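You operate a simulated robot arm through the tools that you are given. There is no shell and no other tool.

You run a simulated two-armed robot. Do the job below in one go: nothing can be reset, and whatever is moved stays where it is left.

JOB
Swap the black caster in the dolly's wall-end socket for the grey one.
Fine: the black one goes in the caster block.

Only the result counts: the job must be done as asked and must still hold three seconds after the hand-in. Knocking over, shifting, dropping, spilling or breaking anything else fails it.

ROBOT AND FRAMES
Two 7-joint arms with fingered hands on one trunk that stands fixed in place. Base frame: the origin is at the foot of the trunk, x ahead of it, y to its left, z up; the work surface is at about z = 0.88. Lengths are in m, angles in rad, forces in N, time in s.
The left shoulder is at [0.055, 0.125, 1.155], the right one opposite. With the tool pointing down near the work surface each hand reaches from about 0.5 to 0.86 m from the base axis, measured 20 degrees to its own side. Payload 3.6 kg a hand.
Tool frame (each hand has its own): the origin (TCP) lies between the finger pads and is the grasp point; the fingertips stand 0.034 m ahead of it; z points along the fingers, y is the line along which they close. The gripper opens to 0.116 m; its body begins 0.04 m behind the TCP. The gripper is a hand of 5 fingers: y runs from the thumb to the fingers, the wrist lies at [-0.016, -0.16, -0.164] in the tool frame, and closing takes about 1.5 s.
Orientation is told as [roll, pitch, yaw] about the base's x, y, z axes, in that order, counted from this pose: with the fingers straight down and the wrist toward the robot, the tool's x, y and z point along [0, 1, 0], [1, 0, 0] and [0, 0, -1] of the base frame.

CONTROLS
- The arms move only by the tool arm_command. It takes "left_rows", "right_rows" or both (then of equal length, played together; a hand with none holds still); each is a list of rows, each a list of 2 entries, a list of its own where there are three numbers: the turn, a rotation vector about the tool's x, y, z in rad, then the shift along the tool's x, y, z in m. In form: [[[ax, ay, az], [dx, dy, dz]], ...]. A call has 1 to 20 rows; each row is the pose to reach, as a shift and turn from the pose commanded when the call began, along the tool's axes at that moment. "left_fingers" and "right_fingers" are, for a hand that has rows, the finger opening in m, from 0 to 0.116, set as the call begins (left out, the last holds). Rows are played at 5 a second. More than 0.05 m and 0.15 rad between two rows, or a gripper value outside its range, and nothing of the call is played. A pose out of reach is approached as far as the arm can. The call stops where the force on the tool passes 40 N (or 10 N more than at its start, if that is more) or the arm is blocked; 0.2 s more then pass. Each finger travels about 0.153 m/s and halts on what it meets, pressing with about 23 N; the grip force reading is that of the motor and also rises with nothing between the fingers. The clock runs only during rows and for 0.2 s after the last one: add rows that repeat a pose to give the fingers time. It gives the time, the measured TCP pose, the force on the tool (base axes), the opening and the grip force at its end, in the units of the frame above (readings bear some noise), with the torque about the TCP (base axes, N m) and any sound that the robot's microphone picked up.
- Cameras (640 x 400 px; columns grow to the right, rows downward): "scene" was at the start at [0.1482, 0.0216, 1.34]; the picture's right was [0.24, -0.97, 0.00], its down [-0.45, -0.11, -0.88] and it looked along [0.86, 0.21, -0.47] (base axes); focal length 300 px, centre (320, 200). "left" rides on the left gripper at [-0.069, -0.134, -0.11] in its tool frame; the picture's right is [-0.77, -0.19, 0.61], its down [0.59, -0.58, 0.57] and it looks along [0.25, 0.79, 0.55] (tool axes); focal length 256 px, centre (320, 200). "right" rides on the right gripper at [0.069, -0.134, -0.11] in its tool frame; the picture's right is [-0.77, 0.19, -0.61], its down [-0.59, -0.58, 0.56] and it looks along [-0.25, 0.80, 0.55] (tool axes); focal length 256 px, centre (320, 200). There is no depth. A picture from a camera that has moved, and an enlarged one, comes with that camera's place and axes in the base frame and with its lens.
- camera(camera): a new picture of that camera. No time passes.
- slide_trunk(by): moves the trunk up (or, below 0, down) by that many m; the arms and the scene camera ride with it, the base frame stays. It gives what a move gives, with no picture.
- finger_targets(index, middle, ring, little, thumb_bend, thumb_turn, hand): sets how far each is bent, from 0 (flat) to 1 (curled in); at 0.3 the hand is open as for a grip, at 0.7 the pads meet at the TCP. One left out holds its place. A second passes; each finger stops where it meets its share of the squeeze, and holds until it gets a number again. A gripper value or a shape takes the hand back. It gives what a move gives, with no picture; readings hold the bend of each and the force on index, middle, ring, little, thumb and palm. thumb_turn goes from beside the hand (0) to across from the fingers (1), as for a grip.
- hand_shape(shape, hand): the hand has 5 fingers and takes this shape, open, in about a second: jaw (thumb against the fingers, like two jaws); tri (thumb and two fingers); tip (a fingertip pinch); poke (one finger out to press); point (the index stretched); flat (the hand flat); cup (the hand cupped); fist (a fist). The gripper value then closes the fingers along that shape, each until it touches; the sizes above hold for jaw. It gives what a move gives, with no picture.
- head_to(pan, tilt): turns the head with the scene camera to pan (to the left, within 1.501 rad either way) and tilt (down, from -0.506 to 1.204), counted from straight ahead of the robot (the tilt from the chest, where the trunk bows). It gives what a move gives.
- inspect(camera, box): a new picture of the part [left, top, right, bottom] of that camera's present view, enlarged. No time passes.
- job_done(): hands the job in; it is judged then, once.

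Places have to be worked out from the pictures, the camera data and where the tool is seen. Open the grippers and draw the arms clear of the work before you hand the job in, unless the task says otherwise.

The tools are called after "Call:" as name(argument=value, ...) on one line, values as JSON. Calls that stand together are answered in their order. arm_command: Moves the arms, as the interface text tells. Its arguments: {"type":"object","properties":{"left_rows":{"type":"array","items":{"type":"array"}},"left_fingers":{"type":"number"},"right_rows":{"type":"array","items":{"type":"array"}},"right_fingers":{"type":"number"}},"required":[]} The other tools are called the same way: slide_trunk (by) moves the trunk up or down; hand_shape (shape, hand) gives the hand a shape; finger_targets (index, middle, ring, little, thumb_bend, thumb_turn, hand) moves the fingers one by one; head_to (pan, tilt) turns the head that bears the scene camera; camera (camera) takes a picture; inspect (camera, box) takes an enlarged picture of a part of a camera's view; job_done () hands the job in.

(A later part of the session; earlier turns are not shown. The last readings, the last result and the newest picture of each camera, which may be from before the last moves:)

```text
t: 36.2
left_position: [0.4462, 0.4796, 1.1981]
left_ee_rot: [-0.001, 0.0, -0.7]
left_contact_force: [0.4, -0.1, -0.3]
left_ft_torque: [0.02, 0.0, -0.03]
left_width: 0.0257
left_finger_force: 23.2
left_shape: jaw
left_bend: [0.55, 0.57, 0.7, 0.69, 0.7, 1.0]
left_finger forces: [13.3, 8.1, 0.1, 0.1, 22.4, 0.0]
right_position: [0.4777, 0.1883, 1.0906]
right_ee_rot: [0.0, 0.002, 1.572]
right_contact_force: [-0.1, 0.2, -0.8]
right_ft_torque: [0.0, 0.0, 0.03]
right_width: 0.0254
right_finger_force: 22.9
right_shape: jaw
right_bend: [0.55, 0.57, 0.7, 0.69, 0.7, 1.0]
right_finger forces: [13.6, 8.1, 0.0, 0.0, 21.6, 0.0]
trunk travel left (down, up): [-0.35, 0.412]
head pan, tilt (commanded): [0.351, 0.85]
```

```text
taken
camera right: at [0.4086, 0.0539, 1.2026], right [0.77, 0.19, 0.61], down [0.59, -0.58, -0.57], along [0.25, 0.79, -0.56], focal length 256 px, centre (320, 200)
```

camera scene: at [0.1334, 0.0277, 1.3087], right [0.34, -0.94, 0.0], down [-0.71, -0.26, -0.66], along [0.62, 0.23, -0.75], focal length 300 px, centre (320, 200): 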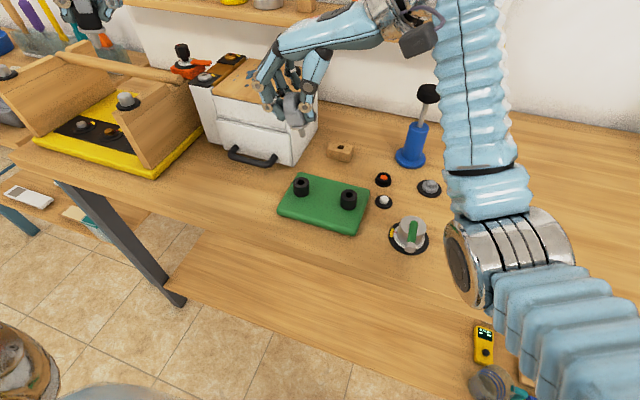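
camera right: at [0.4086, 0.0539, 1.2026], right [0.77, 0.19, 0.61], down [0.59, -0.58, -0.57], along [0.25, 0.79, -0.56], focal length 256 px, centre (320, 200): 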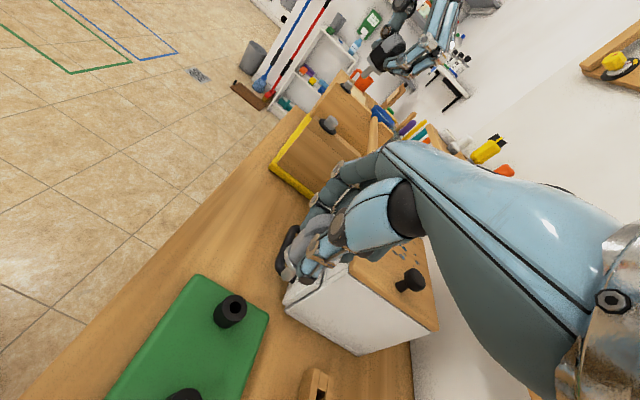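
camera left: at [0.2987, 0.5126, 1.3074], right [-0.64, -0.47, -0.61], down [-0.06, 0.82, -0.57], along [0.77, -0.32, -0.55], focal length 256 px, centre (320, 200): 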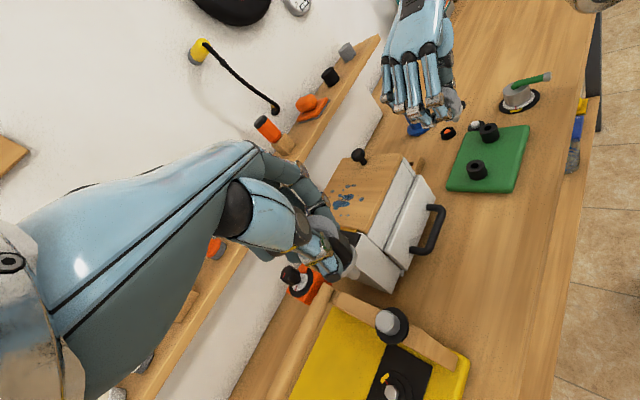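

Good clear view. I'll zoom on the grey stem from all three cameras to measure its lean and location.

Call:
inspect(camera="scene", box=[260, 80, 320, 140])

Call:
inspect(camera="scene", box=[282, 105, 317, 140])

Call:
inspect(camera="left", box=[400, 70, 520, 190])

Call:
inspect(camera="right", box=[250, 210, 340, 300])

```text
6.67 times, centred on (290, 110) of scene
camera zoom: at [0.1334, 0.0277, 1.3087], right [0.34, -0.94, 0.0], down [-0.71, -0.26, -0.66], along [0.62, 0.23, -0.75], focal length 1997 px, centre (520, 800)
```

zoom: 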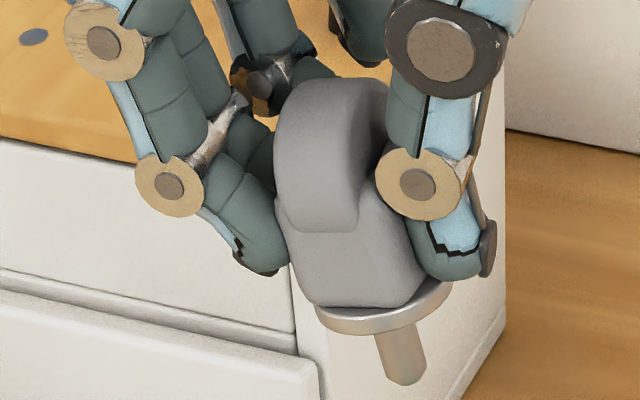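

```text
11.43 times, centred on (300, 122) of scene
camera zoom: at [0.1334, 0.0277, 1.3087], right [0.34, -0.94, 0.0], down [-0.71, -0.26, -0.66], along [0.62, 0.23, -0.75], focal length 3423 px, centre (554, 1086)
```

zoom: 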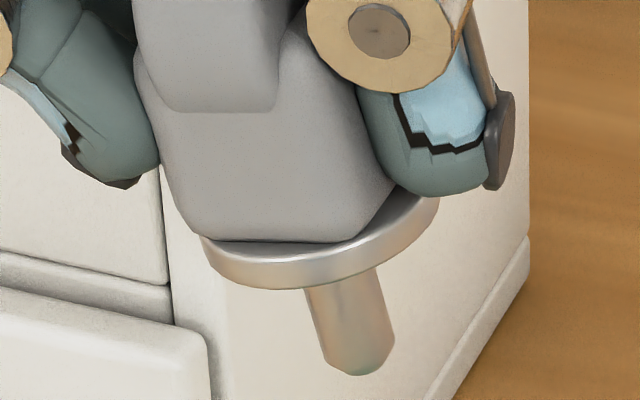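

```text
3.33 times, centred on (460, 130) of left
camera zoom: at [0.2987, 0.5126, 1.3074], right [-0.64, -0.47, -0.61], down [-0.06, 0.82, -0.57], along [0.77, -0.32, -0.55], focal length 853 px, centre (-147, 433)
```

zoom: 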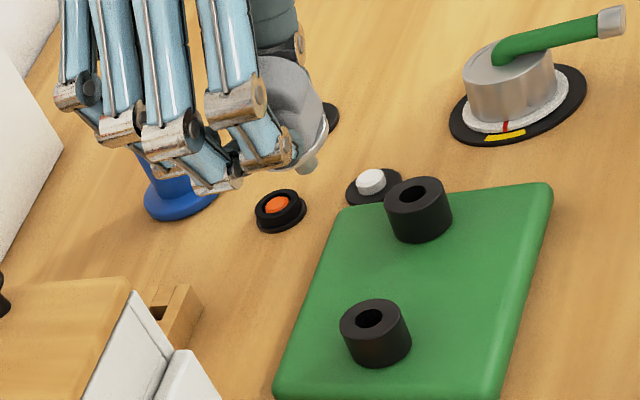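

```text
4.44 times, centred on (295, 255) of right
camera zoom: at [0.4086, 0.0539, 1.2026], right [0.77, 0.19, 0.61], down [0.59, -0.58, -0.57], along [0.25, 0.79, -0.56], focal length 1138 px, centre (431, -44)
```

zoom: 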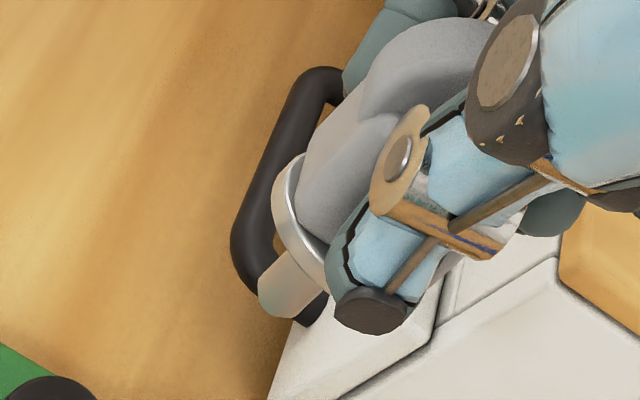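

The grey caster leans about 11° in the grip, with the stem tip toward the thumb (−y). I'll tilt the right hand +0.2 rad about base x (−0.2 about tool x) to bring the stem vertical, then re-measure.

Call:
arm_command(right_rows=[[[-0.07, 0, 0], [0, 0, 0]], [[-0.14, 0, 0], [0, 0, 0]], [[-0.2, 0, 0], [0, 0, 0]], [[-0.2, 0, 0], [0, 0, 0]], [[-0.2, 0, 0], [0, 0, 0]]])

Call:
inspect(camera="scene", box=[282, 105, 317, 140])

Call:
inspect(camera="right", box=[250, 210, 340, 300])

Call:
inspect(camera="left", box=[430, 80, 490, 140])

```text
t: 37.4
left_position: [0.446, 0.4803, 1.1975]
left_ee_rot: [-0.003, 0.0, -0.7]
left_contact_force: [0.0, -0.4, -0.2]
left_ft_torque: [0.03, 0.02, 0.0]
left_width: 0.0259
left_finger_force: 22.6
left_shape: jaw
left_bend: [0.55, 0.57, 0.7, 0.69, 0.7, 1.0]
left_finger forces: [13.2, 8.1, 0.0, 0.0, 22.4, 0.0]
right_position: [0.4775, 0.1877, 1.0919]
right_ee_rot: [0.002, -0.198, 1.57]
right_contact_force: [-0.1, -0.7, -0.5]
right_ft_torque: [-0.02, 0.01, 0.02]
right_width: 0.0253
right_finger_force: 22.7
right_shape: jaw
right_bend: [0.55, 0.57, 0.7, 0.69, 0.7, 1.0]
right_finger forces: [13.7, 8.1, 0.0, 0.0, 21.8, 0.1]
trunk travel left (down, up): [-0.35, 0.412]
head pan, tilt (commanded): [0.351, 0.85]
```

```text
11.43 times, centred on (300, 122) of scene
camera zoom: at [0.1333, 0.0275, 1.3087], right [0.34, -0.94, 0.0], down [-0.71, -0.26, -0.66], along [0.62, 0.23, -0.75], focal length 3423 px, centre (554, 1086)
```

zoom: 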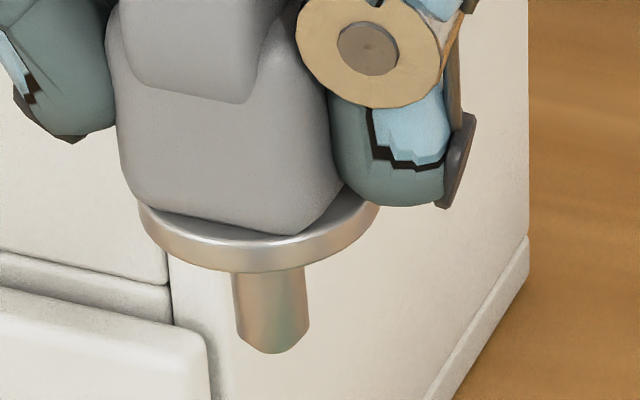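

```text
4.44 times, centred on (295, 255) of right
camera zoom: at [0.4082, 0.0345, 1.1743], right [0.77, 0.06, 0.64], down [0.59, -0.45, -0.67], along [0.25, 0.89, -0.39], focal length 1138 px, centre (431, -44)
```

zoom: 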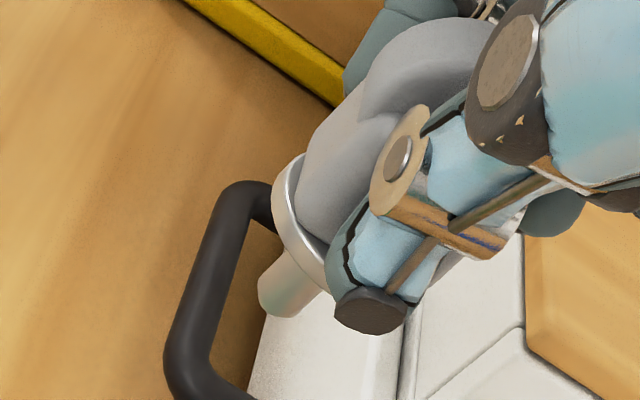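

```text
6.67 times, centred on (460, 110) of left
camera zoom: at [0.2986, 0.5125, 1.3075], right [-0.64, -0.47, -0.61], down [-0.06, 0.82, -0.57], along [0.77, -0.32, -0.55], focal length 1707 px, centre (-613, 800)
```

zoom: 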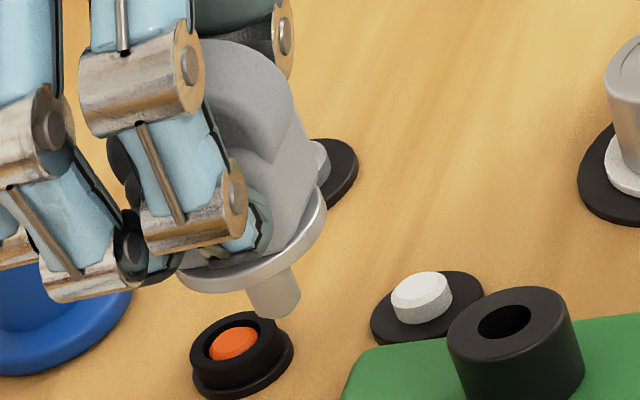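

The stem is now vertical as seen from the scene camera. I'll check the other direction with a tighter zoom from the left and right cameras.

Call:
inspect(camera="left", box=[440, 105, 470, 135])

Call:
inspect(camera="right", box=[270, 245, 310, 285])

Call:
inspect(camera="scene", box=[285, 118, 305, 138])

```text
13.33 times, centred on (455, 120) of left
camera zoom: at [0.2986, 0.5125, 1.3075], right [-0.64, -0.47, -0.61], down [-0.06, 0.82, -0.57], along [0.77, -0.32, -0.55], focal length 3413 px, centre (-1480, 1267)
```

zoom: 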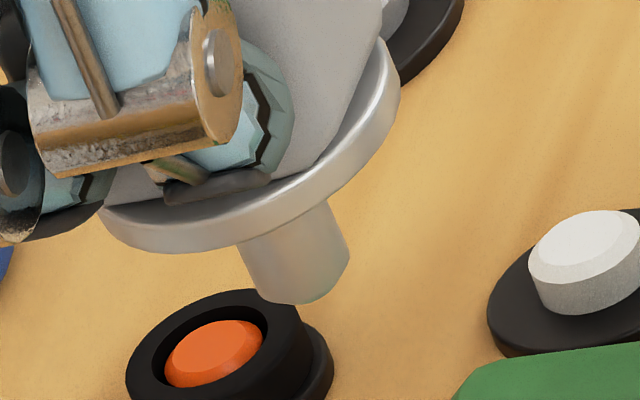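

```text
10.00 times, centred on (290, 265) of right
camera zoom: at [0.4082, 0.0345, 1.1743], right [0.77, 0.06, 0.64], down [0.59, -0.45, -0.67], along [0.25, 0.89, -0.39], focal length 2560 px, centre (620, -450)
```

zoom: 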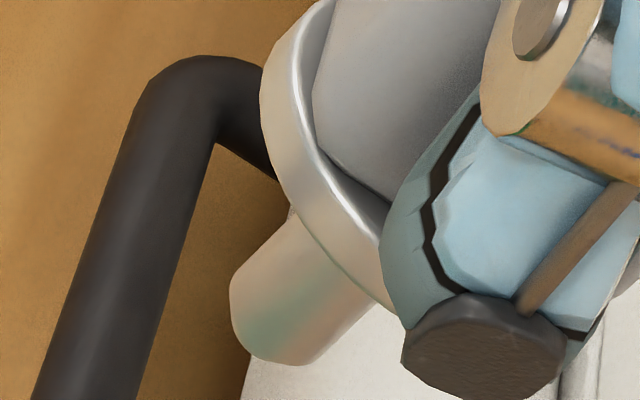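

```text
16.00 times, centred on (295, 128) of scene
camera zoom: at [0.1333, 0.0275, 1.3087], right [0.34, -0.94, 0.0], down [-0.71, -0.26, -0.66], along [0.62, 0.23, -0.75], focal length 4792 px, centre (720, 1352)
```

zoom: 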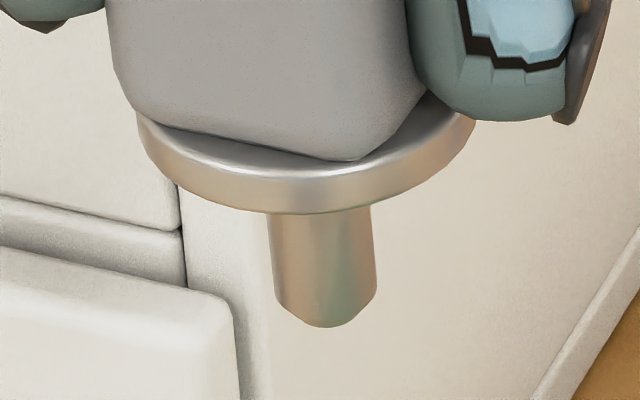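

The stem is vertical to within about 1.5°. Its tip sits near (0.480, 0.195, 1.028), so I'll shift by (−3, −5.6) mm and lower until the tip is about 12 mm above the S1 hole, then look again.

Call:
arm_command(right_rows=[[[-0.004, -0.006, 0], [0.0015, -0.003, -0.0005]], [[-0.008, -0.012, 0], [0.0031, -0.0055, -0.0011]], [[-0.008, -0.012, 0], [0.0031, -0.0091, 0.0167]], [[-0.008, -0.012, 0], [0.0031, -0.0127, 0.0346]], [[-0.008, -0.012, 0], [0.0031, -0.0164, 0.0524]], [[-0.008, -0.012, 0], [0.0031, -0.02, 0.0703]], [[-0.008, -0.012, 0], [0.0031, -0.0236, 0.0881]], [[-0.008, -0.012, 0], [0.0031, -0.0236, 0.0881]], [[-0.008, -0.012, 0], [0.0031, -0.0236, 0.0881]]])

Call:
inspect(camera="scene", box=[280, 155, 325, 205])

Call:
inspect(camera="left", box=[440, 120, 520, 200])

Call:
camera(camera="right")

```text
t: 39.4
left_position: [0.4464, 0.4804, 1.1981]
left_ee_rot: [-0.003, 0.0, -0.697]
left_contact_force: [0.0, 0.6, -1.1]
left_ft_torque: [0.01, 0.0, 0.0]
left_width: 0.0257
left_finger_force: 23.4
left_shape: jaw
left_bend: [0.55, 0.57, 0.7, 0.69, 0.7, 1.0]
left_finger forces: [13.3, 8.0, 0.1, 0.0, 22.5, 0.0]
right_position: [0.4738, 0.1825, 0.9994]
right_ee_rot: [-0.01, -0.206, 1.571]
right_contact_force: [-0.3, -0.7, 0.6]
right_ft_torque: [0.02, 0.01, -0.01]
right_width: 0.0254
right_finger_force: 23.0
right_shape: jaw
right_bend: [0.55, 0.57, 0.7, 0.69, 0.7, 1.0]
right_finger forces: [13.5, 8.1, 0.0, 0.0, 21.6, 0.1]
trunk travel left (down, up): [-0.35, 0.412]
head pan, tilt (commanded): [0.351, 0.85]
```

```text
8.00 times, centred on (302, 180) of scene
camera zoom: at [0.1333, 0.0275, 1.3087], right [0.34, -0.94, 0.0], down [-0.71, -0.26, -0.66], along [0.62, 0.23, -0.75], focal length 2396 px, centre (460, 360)
```

zoom: 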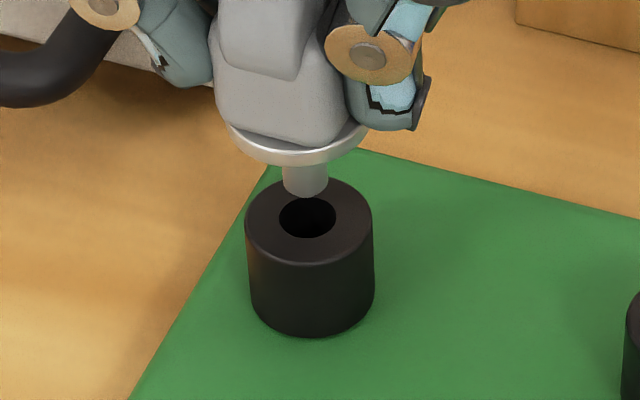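

```text
5.00 times, centred on (480, 160) of left
camera zoom: at [0.2986, 0.5125, 1.3075], right [-0.64, -0.47, -0.61], down [-0.06, 0.82, -0.57], along [0.77, -0.32, -0.55], focal length 1280 px, centre (-480, 400)
```

zoom: 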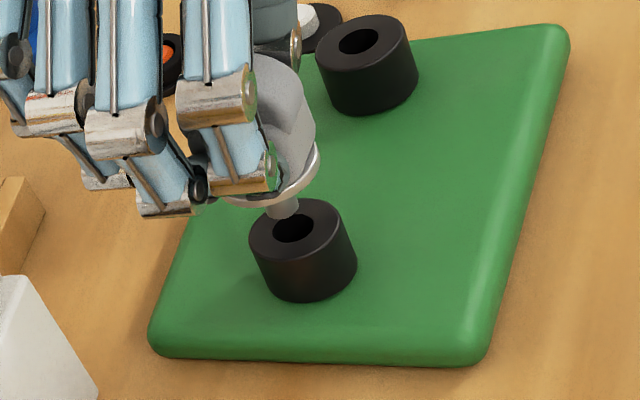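

```text
taken
camera right: at [0.4044, 0.0288, 1.0802], right [0.76, 0.06, 0.64], down [0.6, -0.45, -0.67], along [0.25, 0.89, -0.38], focal length 256 px, centre (320, 200)
```

right: 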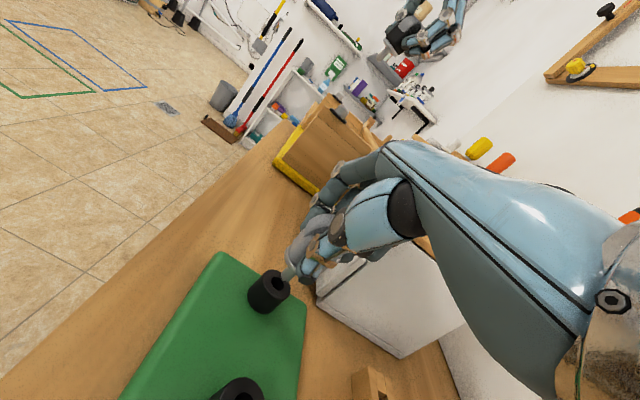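

Nearly aligned. Zooming to compare tip and hole in both views.

Call:
inspect(camera="scene", box=[290, 168, 315, 193])

Call:
inspect(camera="left", box=[465, 150, 495, 180])

Call:
inspect(camera="right", box=[240, 250, 300, 320])

```text
16.00 times, centred on (302, 180) of scene
camera zoom: at [0.1333, 0.0275, 1.3087], right [0.34, -0.94, 0.0], down [-0.71, -0.26, -0.66], along [0.62, 0.23, -0.75], focal length 4792 px, centre (600, 512)
```

zoom: 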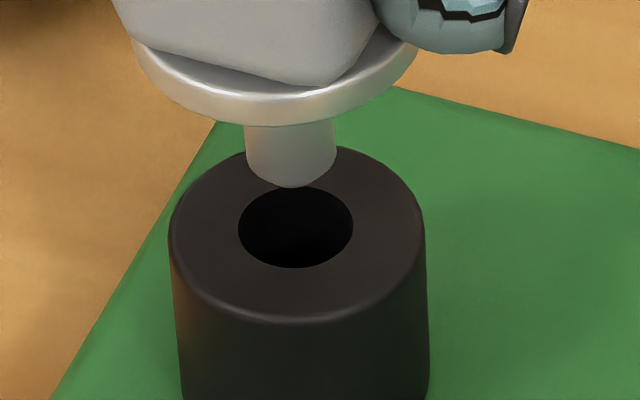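

```text
13.33 times, centred on (480, 165) of left
camera zoom: at [0.2986, 0.5125, 1.3075], right [-0.64, -0.47, -0.61], down [-0.06, 0.82, -0.57], along [0.77, -0.32, -0.55], focal length 3413 px, centre (-1813, 667)
```

zoom: 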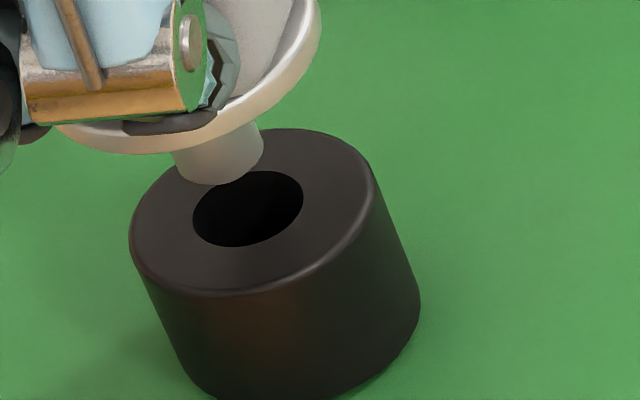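

```text
5.71 times, centred on (270, 285) of right
camera zoom: at [0.4044, 0.0288, 1.0802], right [0.76, 0.06, 0.64], down [0.6, -0.45, -0.67], along [0.25, 0.89, -0.38], focal length 1463 px, centre (606, -286)
```

zoom: 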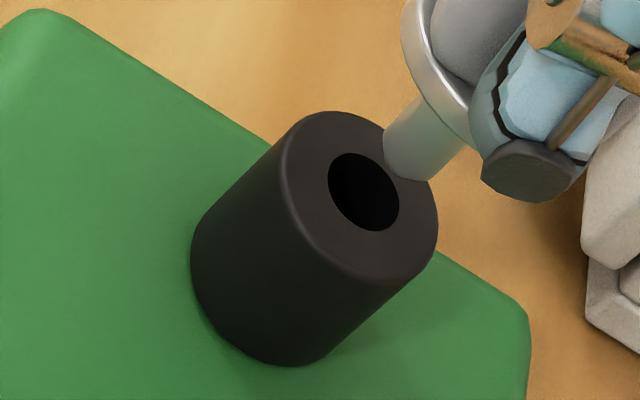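

All four constraints put the tip within about 0.5 mm of the hole axis, some 10.5 mm above it. Lowering straight down 18 mm in small steps, watching the forces.

Call:
arm_command(right_rows=[[[0, 0, 0], [5e-05, -0.0008, 0.0039]], [[0, 0, 0], [0.0001, -0.0017, 0.0078]], [[0, 0, 0], [0.00012, -0.0021, 0.0098]], [[0, 0, 0], [0.00014, -0.0025, 0.0117]], [[0, 0, 0], [0.00016, -0.0029, 0.0137]], [[0, 0, 0], [0.00019, -0.0033, 0.0156]], [[0, 0, 0], [0.0002, -0.0037, 0.0176]], [[0, 0, 0], [0.0002, -0.0037, 0.0176]]])

Call:
inspect(camera="scene", box=[285, 160, 320, 195])

Call:
inspect(camera="left", box=[460, 145, 500, 185])

```text
t: 41.2
left_position: [0.4465, 0.4795, 1.198]
left_ee_rot: [-0.001, -0.001, -0.699]
left_contact_force: [-0.4, -0.1, -1.4]
left_ft_torque: [-0.02, 0.01, 0.01]
left_width: 0.026
left_finger_force: 22.7
left_shape: jaw
left_bend: [0.55, 0.57, 0.7, 0.69, 0.7, 1.0]
left_finger forces: [13.2, 8.0, 0.0, 0.0, 22.5, 0.0]
right_position: [0.4748, 0.1831, 0.983]
right_ee_rot: [-0.01, -0.208, 1.57]
right_contact_force: [-0.7, 0.6, -1.8]
right_ft_torque: [-0.02, -0.02, 0.0]
right_width: 0.0254
right_finger_force: 23.1
right_shape: jaw
right_bend: [0.55, 0.57, 0.7, 0.69, 0.7, 1.0]
right_finger forces: [13.5, 8.0, 0.1, 0.1, 21.6, 0.0]
trunk travel left (down, up): [-0.35, 0.412]
head pan, tilt (commanded): [0.351, 0.85]
```

```text
11.43 times, centred on (302, 178) of scene
camera zoom: at [0.1333, 0.0275, 1.3087], right [0.34, -0.94, 0.0], down [-0.71, -0.26, -0.66], along [0.62, 0.23, -0.75], focal length 3423 px, centre (520, 457)
```

zoom: 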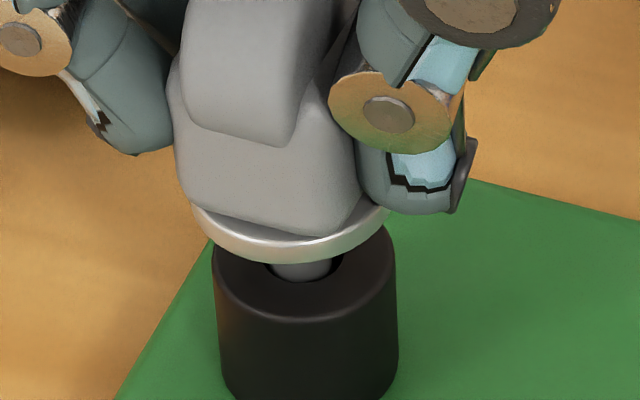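

```text
10.00 times, centred on (480, 165) of left
camera zoom: at [0.2986, 0.5125, 1.3075], right [-0.64, -0.47, -0.61], down [-0.06, 0.82, -0.57], along [0.77, -0.32, -0.55], focal length 2560 px, centre (-1280, 550)
```

zoom: 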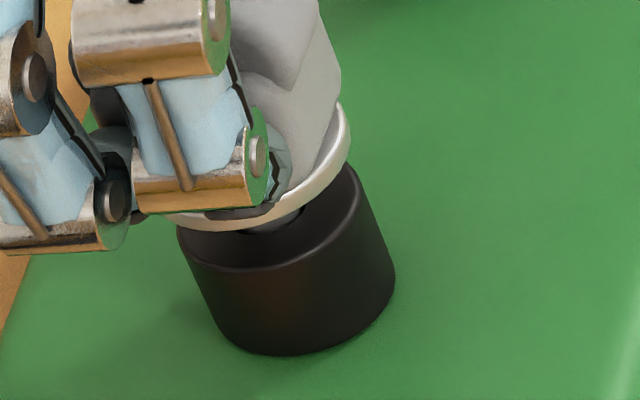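

The stem has entered the hole with no contact force. Continuing down in 2 mm steps until the collar seats.

Call:
arm_command(right_rows=[[[0, 0, 0], [2e-05, -0.0004, 0.002]], [[0, 0, 0], [5e-05, -0.0008, 0.0039]], [[0, 0, 0], [7e-05, -0.0012, 0.0059]], [[0, 0, 0], [0.0001, -0.0017, 0.0078]], [[0, 0, 0], [0.00012, -0.0021, 0.0098]], [[0, 0, 0], [0.00013, -0.0023, 0.0108]], [[0, 0, 0], [0.00013, -0.0023, 0.0108]]])

Call:
inspect(camera="scene", box=[285, 160, 320, 195])

Call:
inspect(camera="left", box=[460, 145, 500, 185])

```text
t: 42.8
left_position: [0.4457, 0.4798, 1.1976]
left_ee_rot: [-0.002, 0.0, -0.699]
left_contact_force: [0.4, 0.8, -0.4]
left_ft_torque: [0.0, -0.03, 0.0]
left_width: 0.0255
left_finger_force: 23.2
left_shape: jaw
left_bend: [0.55, 0.57, 0.7, 0.69, 0.7, 1.0]
left_finger forces: [13.3, 8.1, 0.0, 0.1, 22.5, 0.0]
right_position: [0.4746, 0.1815, 0.9708]
right_ee_rot: [-0.013, -0.208, 1.569]
right_contact_force: [-0.4, -0.5, 0.5]
right_ft_torque: [0.04, 0.01, 0.01]
right_width: 0.0254
right_finger_force: 23.7
right_shape: jaw
right_bend: [0.55, 0.57, 0.7, 0.69, 0.7, 1.0]
right_finger forces: [13.6, 8.1, 0.0, 0.1, 21.9, 0.0]
trunk travel left (down, up): [-0.35, 0.412]
head pan, tilt (commanded): [0.351, 0.85]
```

```text
11.43 times, centred on (302, 178) of scene
camera zoom: at [0.1332, 0.0275, 1.3087], right [0.34, -0.94, 0.0], down [-0.71, -0.26, -0.66], along [0.62, 0.23, -0.75], focal length 3423 px, centre (520, 457)
```

zoom: 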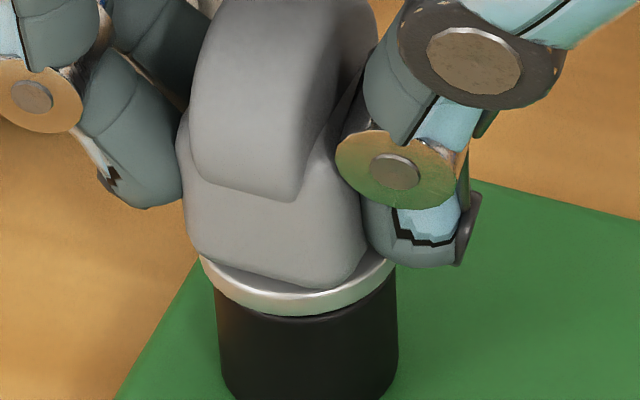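

```text
10.00 times, centred on (480, 165) of left
camera zoom: at [0.2985, 0.5124, 1.3076], right [-0.64, -0.47, -0.61], down [-0.06, 0.82, -0.57], along [0.77, -0.32, -0.55], focal length 2560 px, centre (-1280, 550)
```

zoom: 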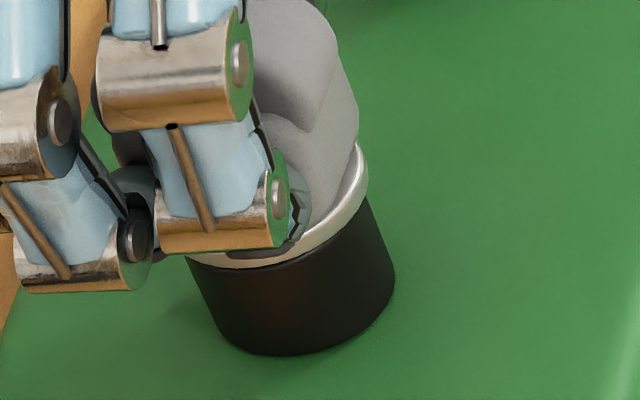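

Nearly seated. Continuing in 1 mm steps to find the contact.

Call:
arm_command(right_rows=[[[0, 0, 0], [1e-05, -0.0002, 0.001]], [[0, 0, 0], [2e-05, -0.0004, 0.002]], [[0, 0, 0], [3e-05, -0.0006, 0.0029]], [[0, 0, 0], [3e-05, -0.0006, 0.0029]]])

Call:
inspect(camera="scene", box=[285, 160, 320, 195])

Call:
inspect(camera="left", box=[460, 145, 500, 185])

```text
t: 43.8
left_position: [0.4483, 0.4791, 1.1975]
left_ee_rot: [-0.001, 0.0, -0.701]
left_contact_force: [0.6, 0.5, -0.9]
left_ft_torque: [-0.01, 0.02, 0.01]
left_width: 0.0256
left_finger_force: 23.2
left_shape: jaw
left_bend: [0.55, 0.57, 0.7, 0.69, 0.7, 1.0]
left_finger forces: [13.2, 8.1, 0.1, 0.0, 22.5, 0.0]
right_position: [0.4744, 0.1812, 0.9689]
right_ee_rot: [-0.013, -0.209, 1.571]
right_contact_force: [4.3, -0.1, 7.0]
right_ft_torque: [0.16, -0.04, -0.08]
right_width: 0.0256
right_finger_force: 22.5
right_shape: jaw
right_bend: [0.55, 0.57, 0.7, 0.69, 0.7, 1.0]
right_finger forces: [14.4, 9.1, 0.0, 0.0, 23.1, 0.0]
trunk travel left (down, up): [-0.35, 0.412]
head pan, tilt (commanded): [0.351, 0.85]
```

```text
11.43 times, centred on (302, 178) of scene
camera zoom: at [0.1335, 0.0273, 1.3087], right [0.34, -0.94, 0.0], down [-0.71, -0.26, -0.66], along [0.62, 0.23, -0.75], focal length 3423 px, centre (520, 457)
```

zoom: 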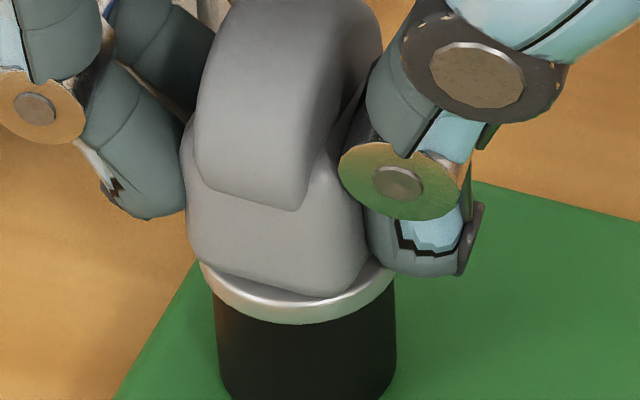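

```text
10.00 times, centred on (480, 165) of left
camera zoom: at [0.2989, 0.5123, 1.3076], right [-0.64, -0.47, -0.61], down [-0.06, 0.82, -0.57], along [0.77, -0.32, -0.55], focal length 2560 px, centre (-1280, 550)
```

zoom: 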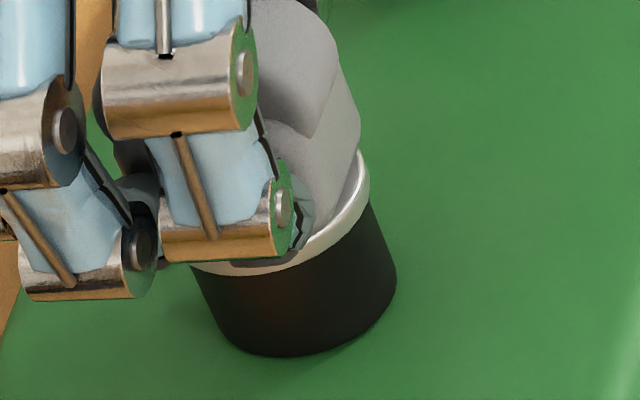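

7 N of upward contact, and the collar sits at the same image height as the black one did, so the grey caster is seated. Opening the right hand to 0.075 without moving it.

Call:
arm_command(right_rows=[[[0, 0, 0], [0, 0, 0]], [[0, 0, 0], [0, 0, 0]], [[0, 0, 0], [0, 0, 0]], [[0, 0, 0], [0, 0, 0]], [[0, 0, 0], [0, 0, 0]]], right_fingers=0.075)

Call:
inspect(camera="scene", box=[270, 130, 350, 210])

Call:
inspect(camera="left", box=[440, 110, 520, 200])

```text
t: 45.0
left_position: [0.4457, 0.4798, 1.1974]
left_ee_rot: [0.0, 0.002, -0.701]
left_contact_force: [0.3, 0.4, -0.6]
left_ft_torque: [0.01, 0.0, 0.01]
left_width: 0.0257
left_finger_force: 23.5
left_shape: jaw
left_bend: [0.55, 0.57, 0.7, 0.69, 0.7, 1.0]
left_finger forces: [13.2, 8.2, 0.0, 0.0, 22.6, 0.1]
right_position: [0.4753, 0.182, 0.9681]
right_ee_rot: [-0.01, -0.207, 1.571]
right_contact_force: [0.3, 0.6, 0.0]
right_ft_torque: [-0.03, 0.01, -0.01]
right_width: 0.0747
right_finger_force: 0.1
right_shape: jaw
right_bend: [0.36, 0.39, 0.55, 0.54, 0.58, 0.99]
right_finger forces: [0.1, 0.0, 0.1, 0.1, 0.0, 0.0]
trunk travel left (down, up): [-0.35, 0.412]
head pan, tilt (commanded): [0.351, 0.85]
```

```text
5.00 times, centred on (310, 170) of scene
camera zoom: at [0.1332, 0.0274, 1.3087], right [0.34, -0.94, 0.0], down [-0.71, -0.26, -0.66], along [0.62, 0.23, -0.75], focal length 1498 px, centre (370, 350)
```

zoom: 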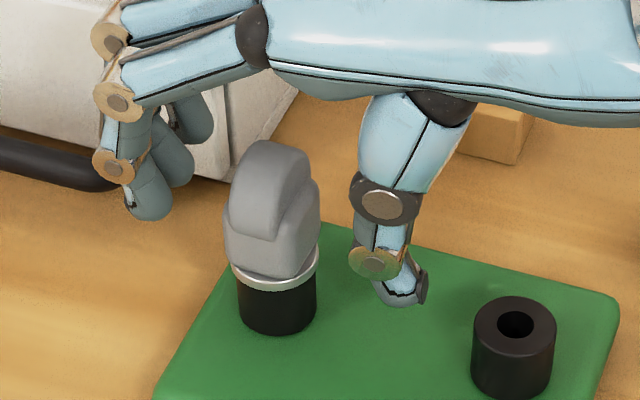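

```text
4.44 times, centred on (480, 155) of left
camera zoom: at [0.2985, 0.5124, 1.3076], right [-0.64, -0.47, -0.61], down [-0.06, 0.82, -0.57], along [0.77, -0.32, -0.55], focal length 1138 px, centre (-391, 400)
```

zoom: 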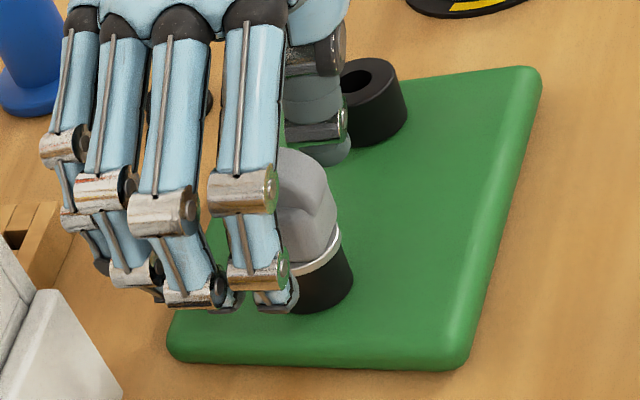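

The grey caster stands upright in S1 and the hand is free. Raising the right hand straight up 130 mm.

Call:
arm_command(right_rows=[[[0, 0, 0], [-0.0001, 0.0021, -0.0098]], [[0, 0, 0], [-0.0003, 0.0052, -0.0245]], [[0, 0, 0], [-0.0006, 0.0103, -0.0489]], [[0, 0, 0], [-0.0009, 0.0155, -0.0734]], [[0, 0, 0], [-0.0012, 0.0207, -0.0978]], [[0, 0, 0], [-0.0015, 0.0268, -0.1271]], [[0, 0, 0], [-0.0015, 0.0268, -0.1271]]])

Call:
inspect(camera="scene", box=[270, 130, 350, 210])

Call:
camera(camera="scene")

```text
t: 46.6
left_position: [0.4453, 0.4799, 1.1971]
left_ee_rot: [-0.003, 0.0, -0.7]
left_contact_force: [-0.8, 0.9, -0.8]
left_ft_torque: [0.0, -0.01, 0.01]
left_width: 0.0258
left_finger_force: 23.4
left_shape: jaw
left_bend: [0.55, 0.57, 0.7, 0.69, 0.7, 1.0]
left_finger forces: [13.3, 8.1, 0.1, 0.0, 22.5, 0.0]
right_position: [0.4747, 0.1827, 1.0997]
right_ee_rot: [-0.01, -0.207, 1.57]
right_contact_force: [-0.7, -0.5, 0.3]
right_ft_torque: [0.02, 0.01, 0.02]
right_width: 0.0745
right_finger_force: 0.1
right_shape: jaw
right_bend: [0.36, 0.39, 0.55, 0.54, 0.58, 0.99]
right_finger forces: [0.1, 0.0, 0.1, 0.0, 0.0, 0.1]
trunk travel left (down, up): [-0.35, 0.412]
head pan, tilt (commanded): [0.351, 0.85]
```

```text
5.00 times, centred on (310, 170) of scene
camera zoom: at [0.1334, 0.0274, 1.3086], right [0.34, -0.94, 0.0], down [-0.71, -0.26, -0.66], along [0.62, 0.23, -0.75], focal length 1498 px, centre (370, 350)
```

zoom: 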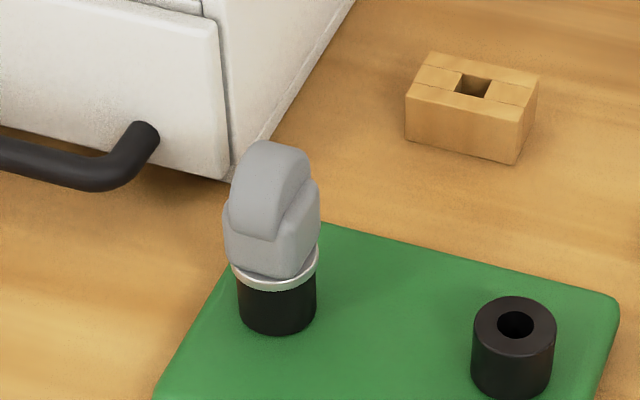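

```text
taken
camera scene: at [0.1334, 0.0274, 1.3086], right [0.34, -0.94, 0.0], down [-0.71, -0.26, -0.66], along [0.62, 0.23, -0.75], focal length 300 px, centre (320, 200)
```

scene: 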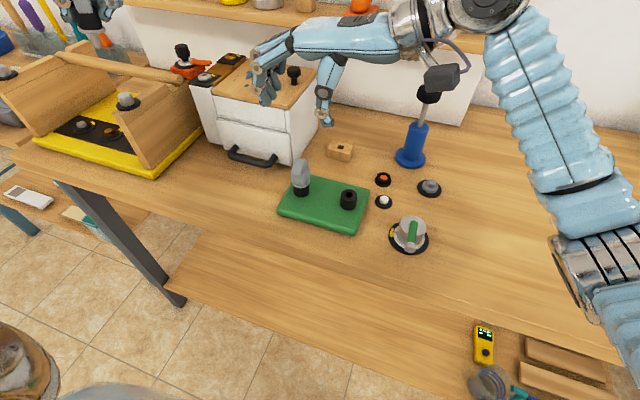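

The grey caster is well seated. Moving the right hand up and away to the right side, undoing its tilt.

Call:
arm_command(right_rows=[[[0, 0, 0], [0, 0.006, -0.034]], [[0.05, 0, 0], [-0.002, -0.03, -0.05]], [[0.1, 0, 0], [-0.004, -0.07, -0.06]], [[0.15, 0, 0], [-0.008, -0.11, -0.07]], [[0.208, 0.012, 0], [-0.01, -0.15, -0.08]], [[0.208, 0.012, 0], [-0.013, -0.19, -0.09]], [[0.208, 0.012, 0], [-0.016, -0.23, -0.1]], [[0.208, 0.012, 0], [-0.02, -0.27, -0.11]], [[0.208, 0.012, 0], [-0.02, -0.3124, -0.117]], [[0.208, 0.012, 0], [-0.02, -0.3124, -0.117]]])

Call:
camera(camera="scene")

```text
t: 48.8
left_position: [0.446, 0.4798, 1.1978]
left_ee_rot: [-0.002, 0.0, -0.701]
left_contact_force: [-0.7, 0.3, -0.5]
left_ft_torque: [-0.03, -0.01, 0.0]
left_width: 0.0255
left_finger_force: 23.0
left_shape: jaw
left_bend: [0.55, 0.57, 0.7, 0.69, 0.7, 1.0]
left_finger forces: [13.3, 8.0, 0.0, 0.0, 22.4, 0.0]
right_position: [0.4923, -0.1471, 1.1518]
right_ee_rot: [0.001, 0.003, 1.572]
right_contact_force: [0.2, 0.8, 0.6]
right_ft_torque: [-0.01, 0.01, -0.01]
right_width: 0.0749
right_finger_force: 0.0
right_shape: jaw
right_bend: [0.36, 0.39, 0.55, 0.54, 0.58, 0.99]
right_finger forces: [0.0, 0.0, 0.0, 0.0, 0.0, 0.1]
trunk travel left (down, up): [-0.35, 0.412]
head pan, tilt (commanded): [0.351, 0.85]
```

```text
taken
camera scene: at [0.1333, 0.0277, 1.3086], right [0.34, -0.94, 0.0], down [-0.71, -0.26, -0.66], along [0.62, 0.23, -0.75], focal length 300 px, centre (320, 200)
```

scene: 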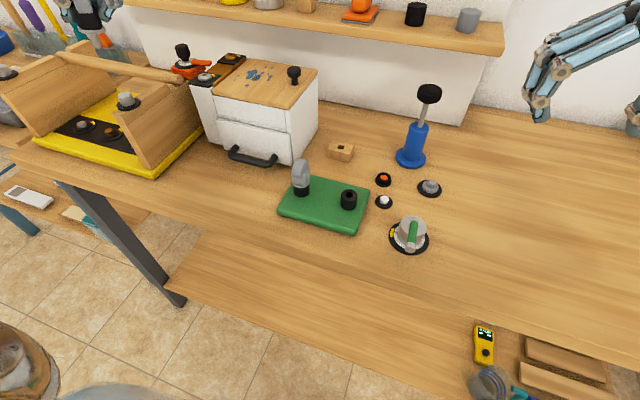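

Right side is clear. Now I'll carry the black caster with the left hand at z≈1.2 to above the block at (0.6227, 0.160), turning to yaw 0 on the way.

Call:
arm_command(left_rows=[[[0, 0, -0.07], [-0.0131, 0.0341, 0]], [[0, 0, -0.14], [-0.0262, 0.0683, 0]], [[0, 0, -0.21], [-0.0393, 0.1024, 0]], [[0, 0, -0.28], [-0.0524, 0.1365, 0]], [[0, 0, -0.35], [-0.0655, 0.1707, 0]], [[0, 0, -0.42], [-0.0785, 0.2048, 0]], [[0, 0, -0.49], [-0.0916, 0.2389, 0]], [[0, 0, -0.56], [-0.1047, 0.273, 0]], [[0, 0, -0.63], [-0.1178, 0.3072, 0]], [[0, 0, -0.7], [-0.1309, 0.3413, 0]], [[0, 0, -0.7], [-0.1309, 0.3413, 0]], [[0, 0, -0.7], [-0.1309, 0.3413, 0]]])

Call:
camera(camera="scene")

Call:
camera(camera="left")

Call:
camera(camera="right")

```text
t: 51.4
left_position: [0.6236, 0.1567, 1.1993]
left_ee_rot: [0.0, 0.0, 0.002]
left_contact_force: [-0.6, 0.0, 0.2]
left_ft_torque: [0.03, 0.0, -0.01]
left_width: 0.0257
left_finger_force: 23.0
left_shape: jaw
left_bend: [0.55, 0.57, 0.7, 0.69, 0.7, 1.0]
left_finger forces: [13.1, 7.9, 0.1, 0.0, 21.8, 0.1]
right_position: [0.4928, -0.1478, 1.148]
right_ee_rot: [0.004, -0.001, 1.57]
right_contact_force: [-0.7, 0.3, 0.8]
right_ft_torque: [0.01, 0.03, 0.03]
right_width: 0.075
right_finger_force: 0.1
right_shape: jaw
right_bend: [0.36, 0.39, 0.55, 0.54, 0.58, 0.99]
right_finger forces: [0.0, 0.0, 0.0, 0.0, 0.0, 0.1]
trunk travel left (down, up): [-0.35, 0.412]
head pan, tilt (commanded): [0.351, 0.85]
```

```text
taken
camera scene: at [0.1333, 0.026, 1.3086], right [0.34, -0.94, 0.0], down [-0.71, -0.26, -0.66], along [0.62, 0.23, -0.75], focal length 300 px, centre (320, 200)
```

scene: 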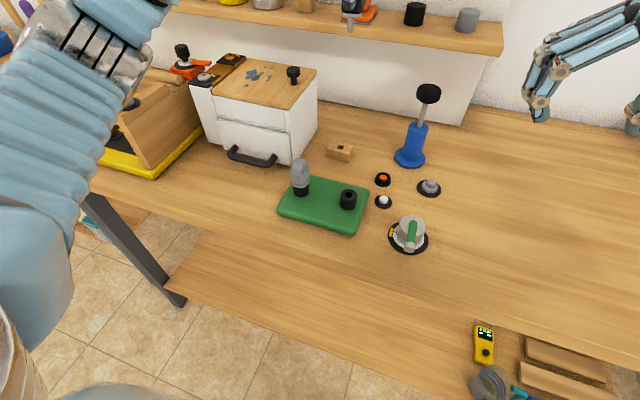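

```text
taken
camera left: at [0.4889, 0.0867, 1.3084], right [-0.19, -0.77, -0.61], down [-0.58, 0.59, -0.56], along [0.79, 0.25, -0.55], focal length 256 px, centre (320, 200)
```

left: 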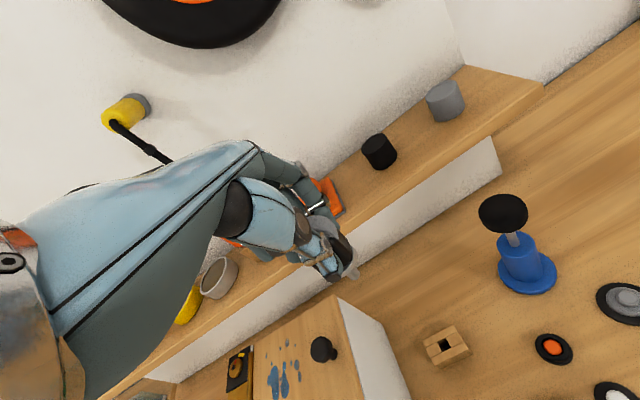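

```text
taken
camera right: at [0.4243, -0.2828, 1.2607], right [0.77, 0.19, 0.61], down [0.59, -0.58, -0.57], along [0.25, 0.8, -0.55], focal length 256 px, centre (320, 200)
```

right: 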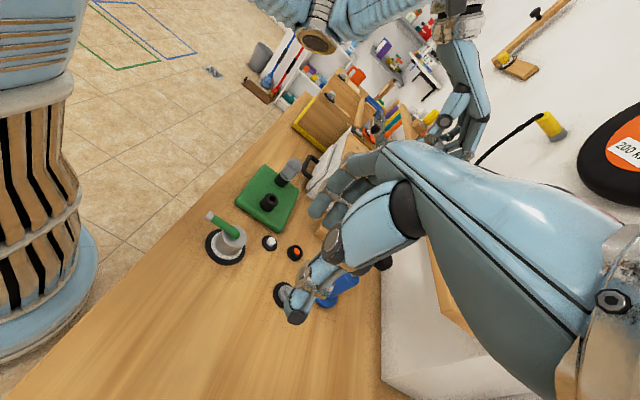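

The view of the block is open. Lowering the left hand to z≈1.06 with the −0.068 rad tilt compensation, then measuring the black stem against the block hole.

Call:
arm_command(left_rows=[[[-0.034, 0, 0], [0.0015, 0, 0.025]], [[-0.068, 0, 0], [0.003, 0, 0.05]], [[-0.068, 0, 0], [0.003, 0, 0.075]], [[-0.068, 0, 0], [0.003, 0, 0.1]], [[-0.068, 0, 0], [0.003, 0, 0.125]], [[-0.068, 0, 0], [0.003, 0, 0.139]], [[-0.068, 0, 0], [0.003, 0, 0.139]], [[-0.068, 0, 0], [0.003, 0, 0.139]]])

Call:
camera(camera="scene")

Call:
camera(camera="left")

```text
t: 53.2
left_position: [0.6229, 0.1588, 1.0566]
left_ee_rot: [0.0, -0.067, 0.0]
left_contact_force: [-0.2, 0.8, -0.1]
left_ft_torque: [-0.01, -0.01, 0.0]
left_width: 0.0256
left_finger_force: 23.2
left_shape: jaw
left_bend: [0.55, 0.57, 0.7, 0.69, 0.7, 1.0]
left_finger forces: [13.0, 7.8, 0.1, 0.0, 21.6, 0.0]
right_position: [0.4938, -0.1489, 1.1488]
right_ee_rot: [0.0, 0.0, 1.569]
right_contact_force: [-0.4, -0.5, 0.5]
right_ft_torque: [0.01, 0.0, 0.02]
right_width: 0.075
right_finger_force: 0.0
right_shape: jaw
right_bend: [0.36, 0.39, 0.55, 0.54, 0.58, 0.99]
right_finger forces: [0.1, 0.0, 0.0, 0.1, 0.0, 0.0]
trunk travel left (down, up): [-0.35, 0.412]
head pan, tilt (commanded): [0.351, 0.85]
```

```text
taken
camera scene: at [0.1331, 0.0265, 1.3087], right [0.34, -0.94, 0.0], down [-0.71, -0.26, -0.66], along [0.62, 0.23, -0.75], focal length 300 px, centre (320, 200)
```

scene: 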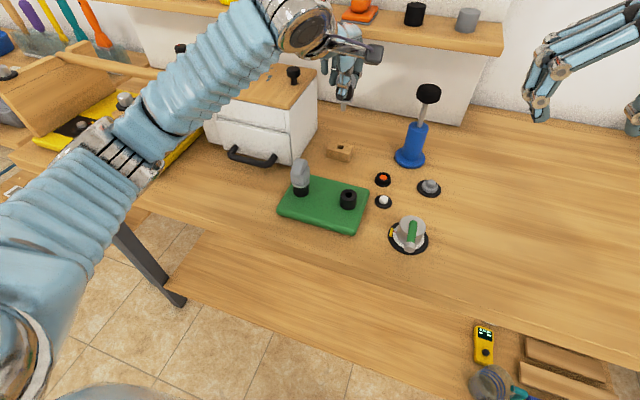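

```text
taken
camera left: at [0.4804, 0.0904, 1.1585], right [-0.15, -0.77, -0.62], down [-0.54, 0.59, -0.6], along [0.83, 0.25, -0.5], focal length 256 px, centre (320, 200)
```

left: 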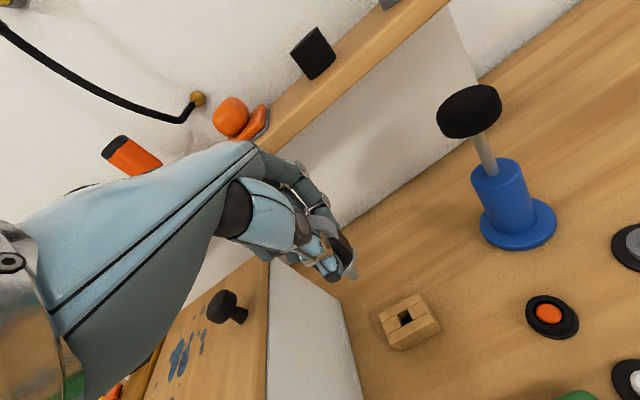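

Both views show the black stem above the block. Zooming to measure lean and offset.

Call:
inspect(camera="scene", box=[320, 80, 370, 165])

Call:
inspect(camera="scene", box=[333, 88, 358, 113])

Call:
inspect(camera="left", box=[320, 240, 380, 300])

Call:
inspect(camera="left", box=[375, 290, 445, 355])

```text
4.71 times, centred on (345, 122) of scene
camera zoom: at [0.1331, 0.0265, 1.3087], right [0.34, -0.94, 0.0], down [-0.71, -0.26, -0.66], along [0.62, 0.23, -0.75], focal length 1410 px, centre (202, 565)
```

zoom: 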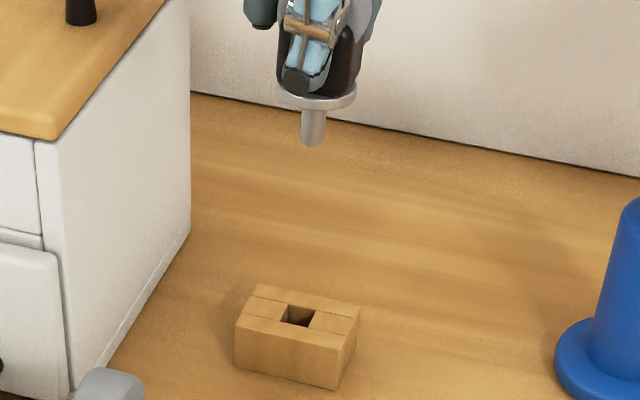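

```text
16.00 times, centred on (346, 100) of scene
camera zoom: at [0.1331, 0.0265, 1.3087], right [0.34, -0.94, 0.0], down [-0.71, -0.26, -0.66], along [0.62, 0.23, -0.75], focal length 4792 px, centre (-88, 1792)
```

zoom: 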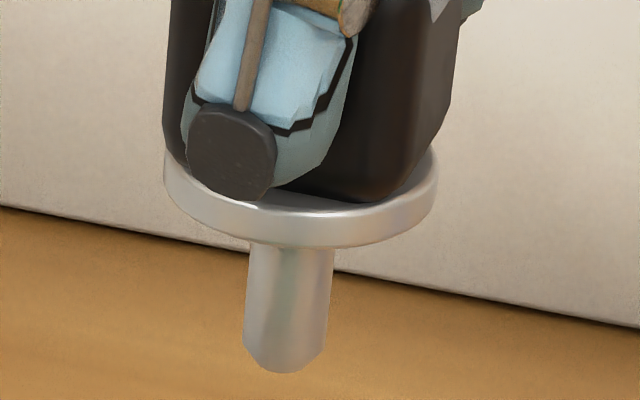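

```text
6.67 times, centred on (350, 270) of left
camera zoom: at [0.4804, 0.0904, 1.1585], right [-0.15, -0.77, -0.62], down [-0.54, 0.59, -0.6], along [0.83, 0.25, -0.5], focal length 1707 px, centre (120, -267)
```

zoom: 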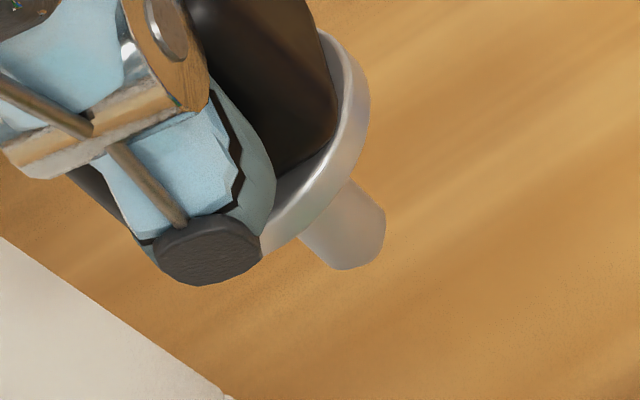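

```text
6.15 times, centred on (410, 322) of left
camera zoom: at [0.4804, 0.0904, 1.1585], right [-0.15, -0.77, -0.62], down [-0.54, 0.59, -0.6], along [0.83, 0.25, -0.5], focal length 1575 px, centre (-234, -554)
```

zoom: 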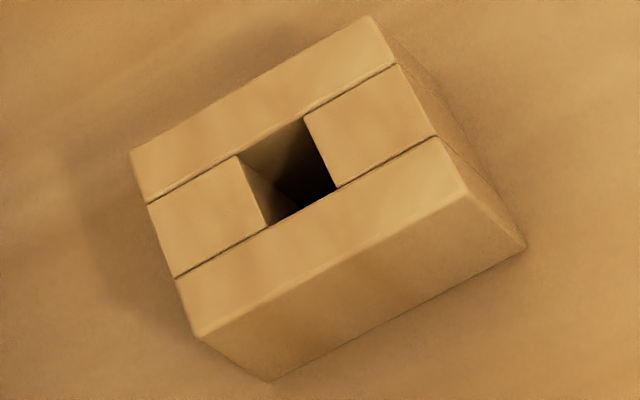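

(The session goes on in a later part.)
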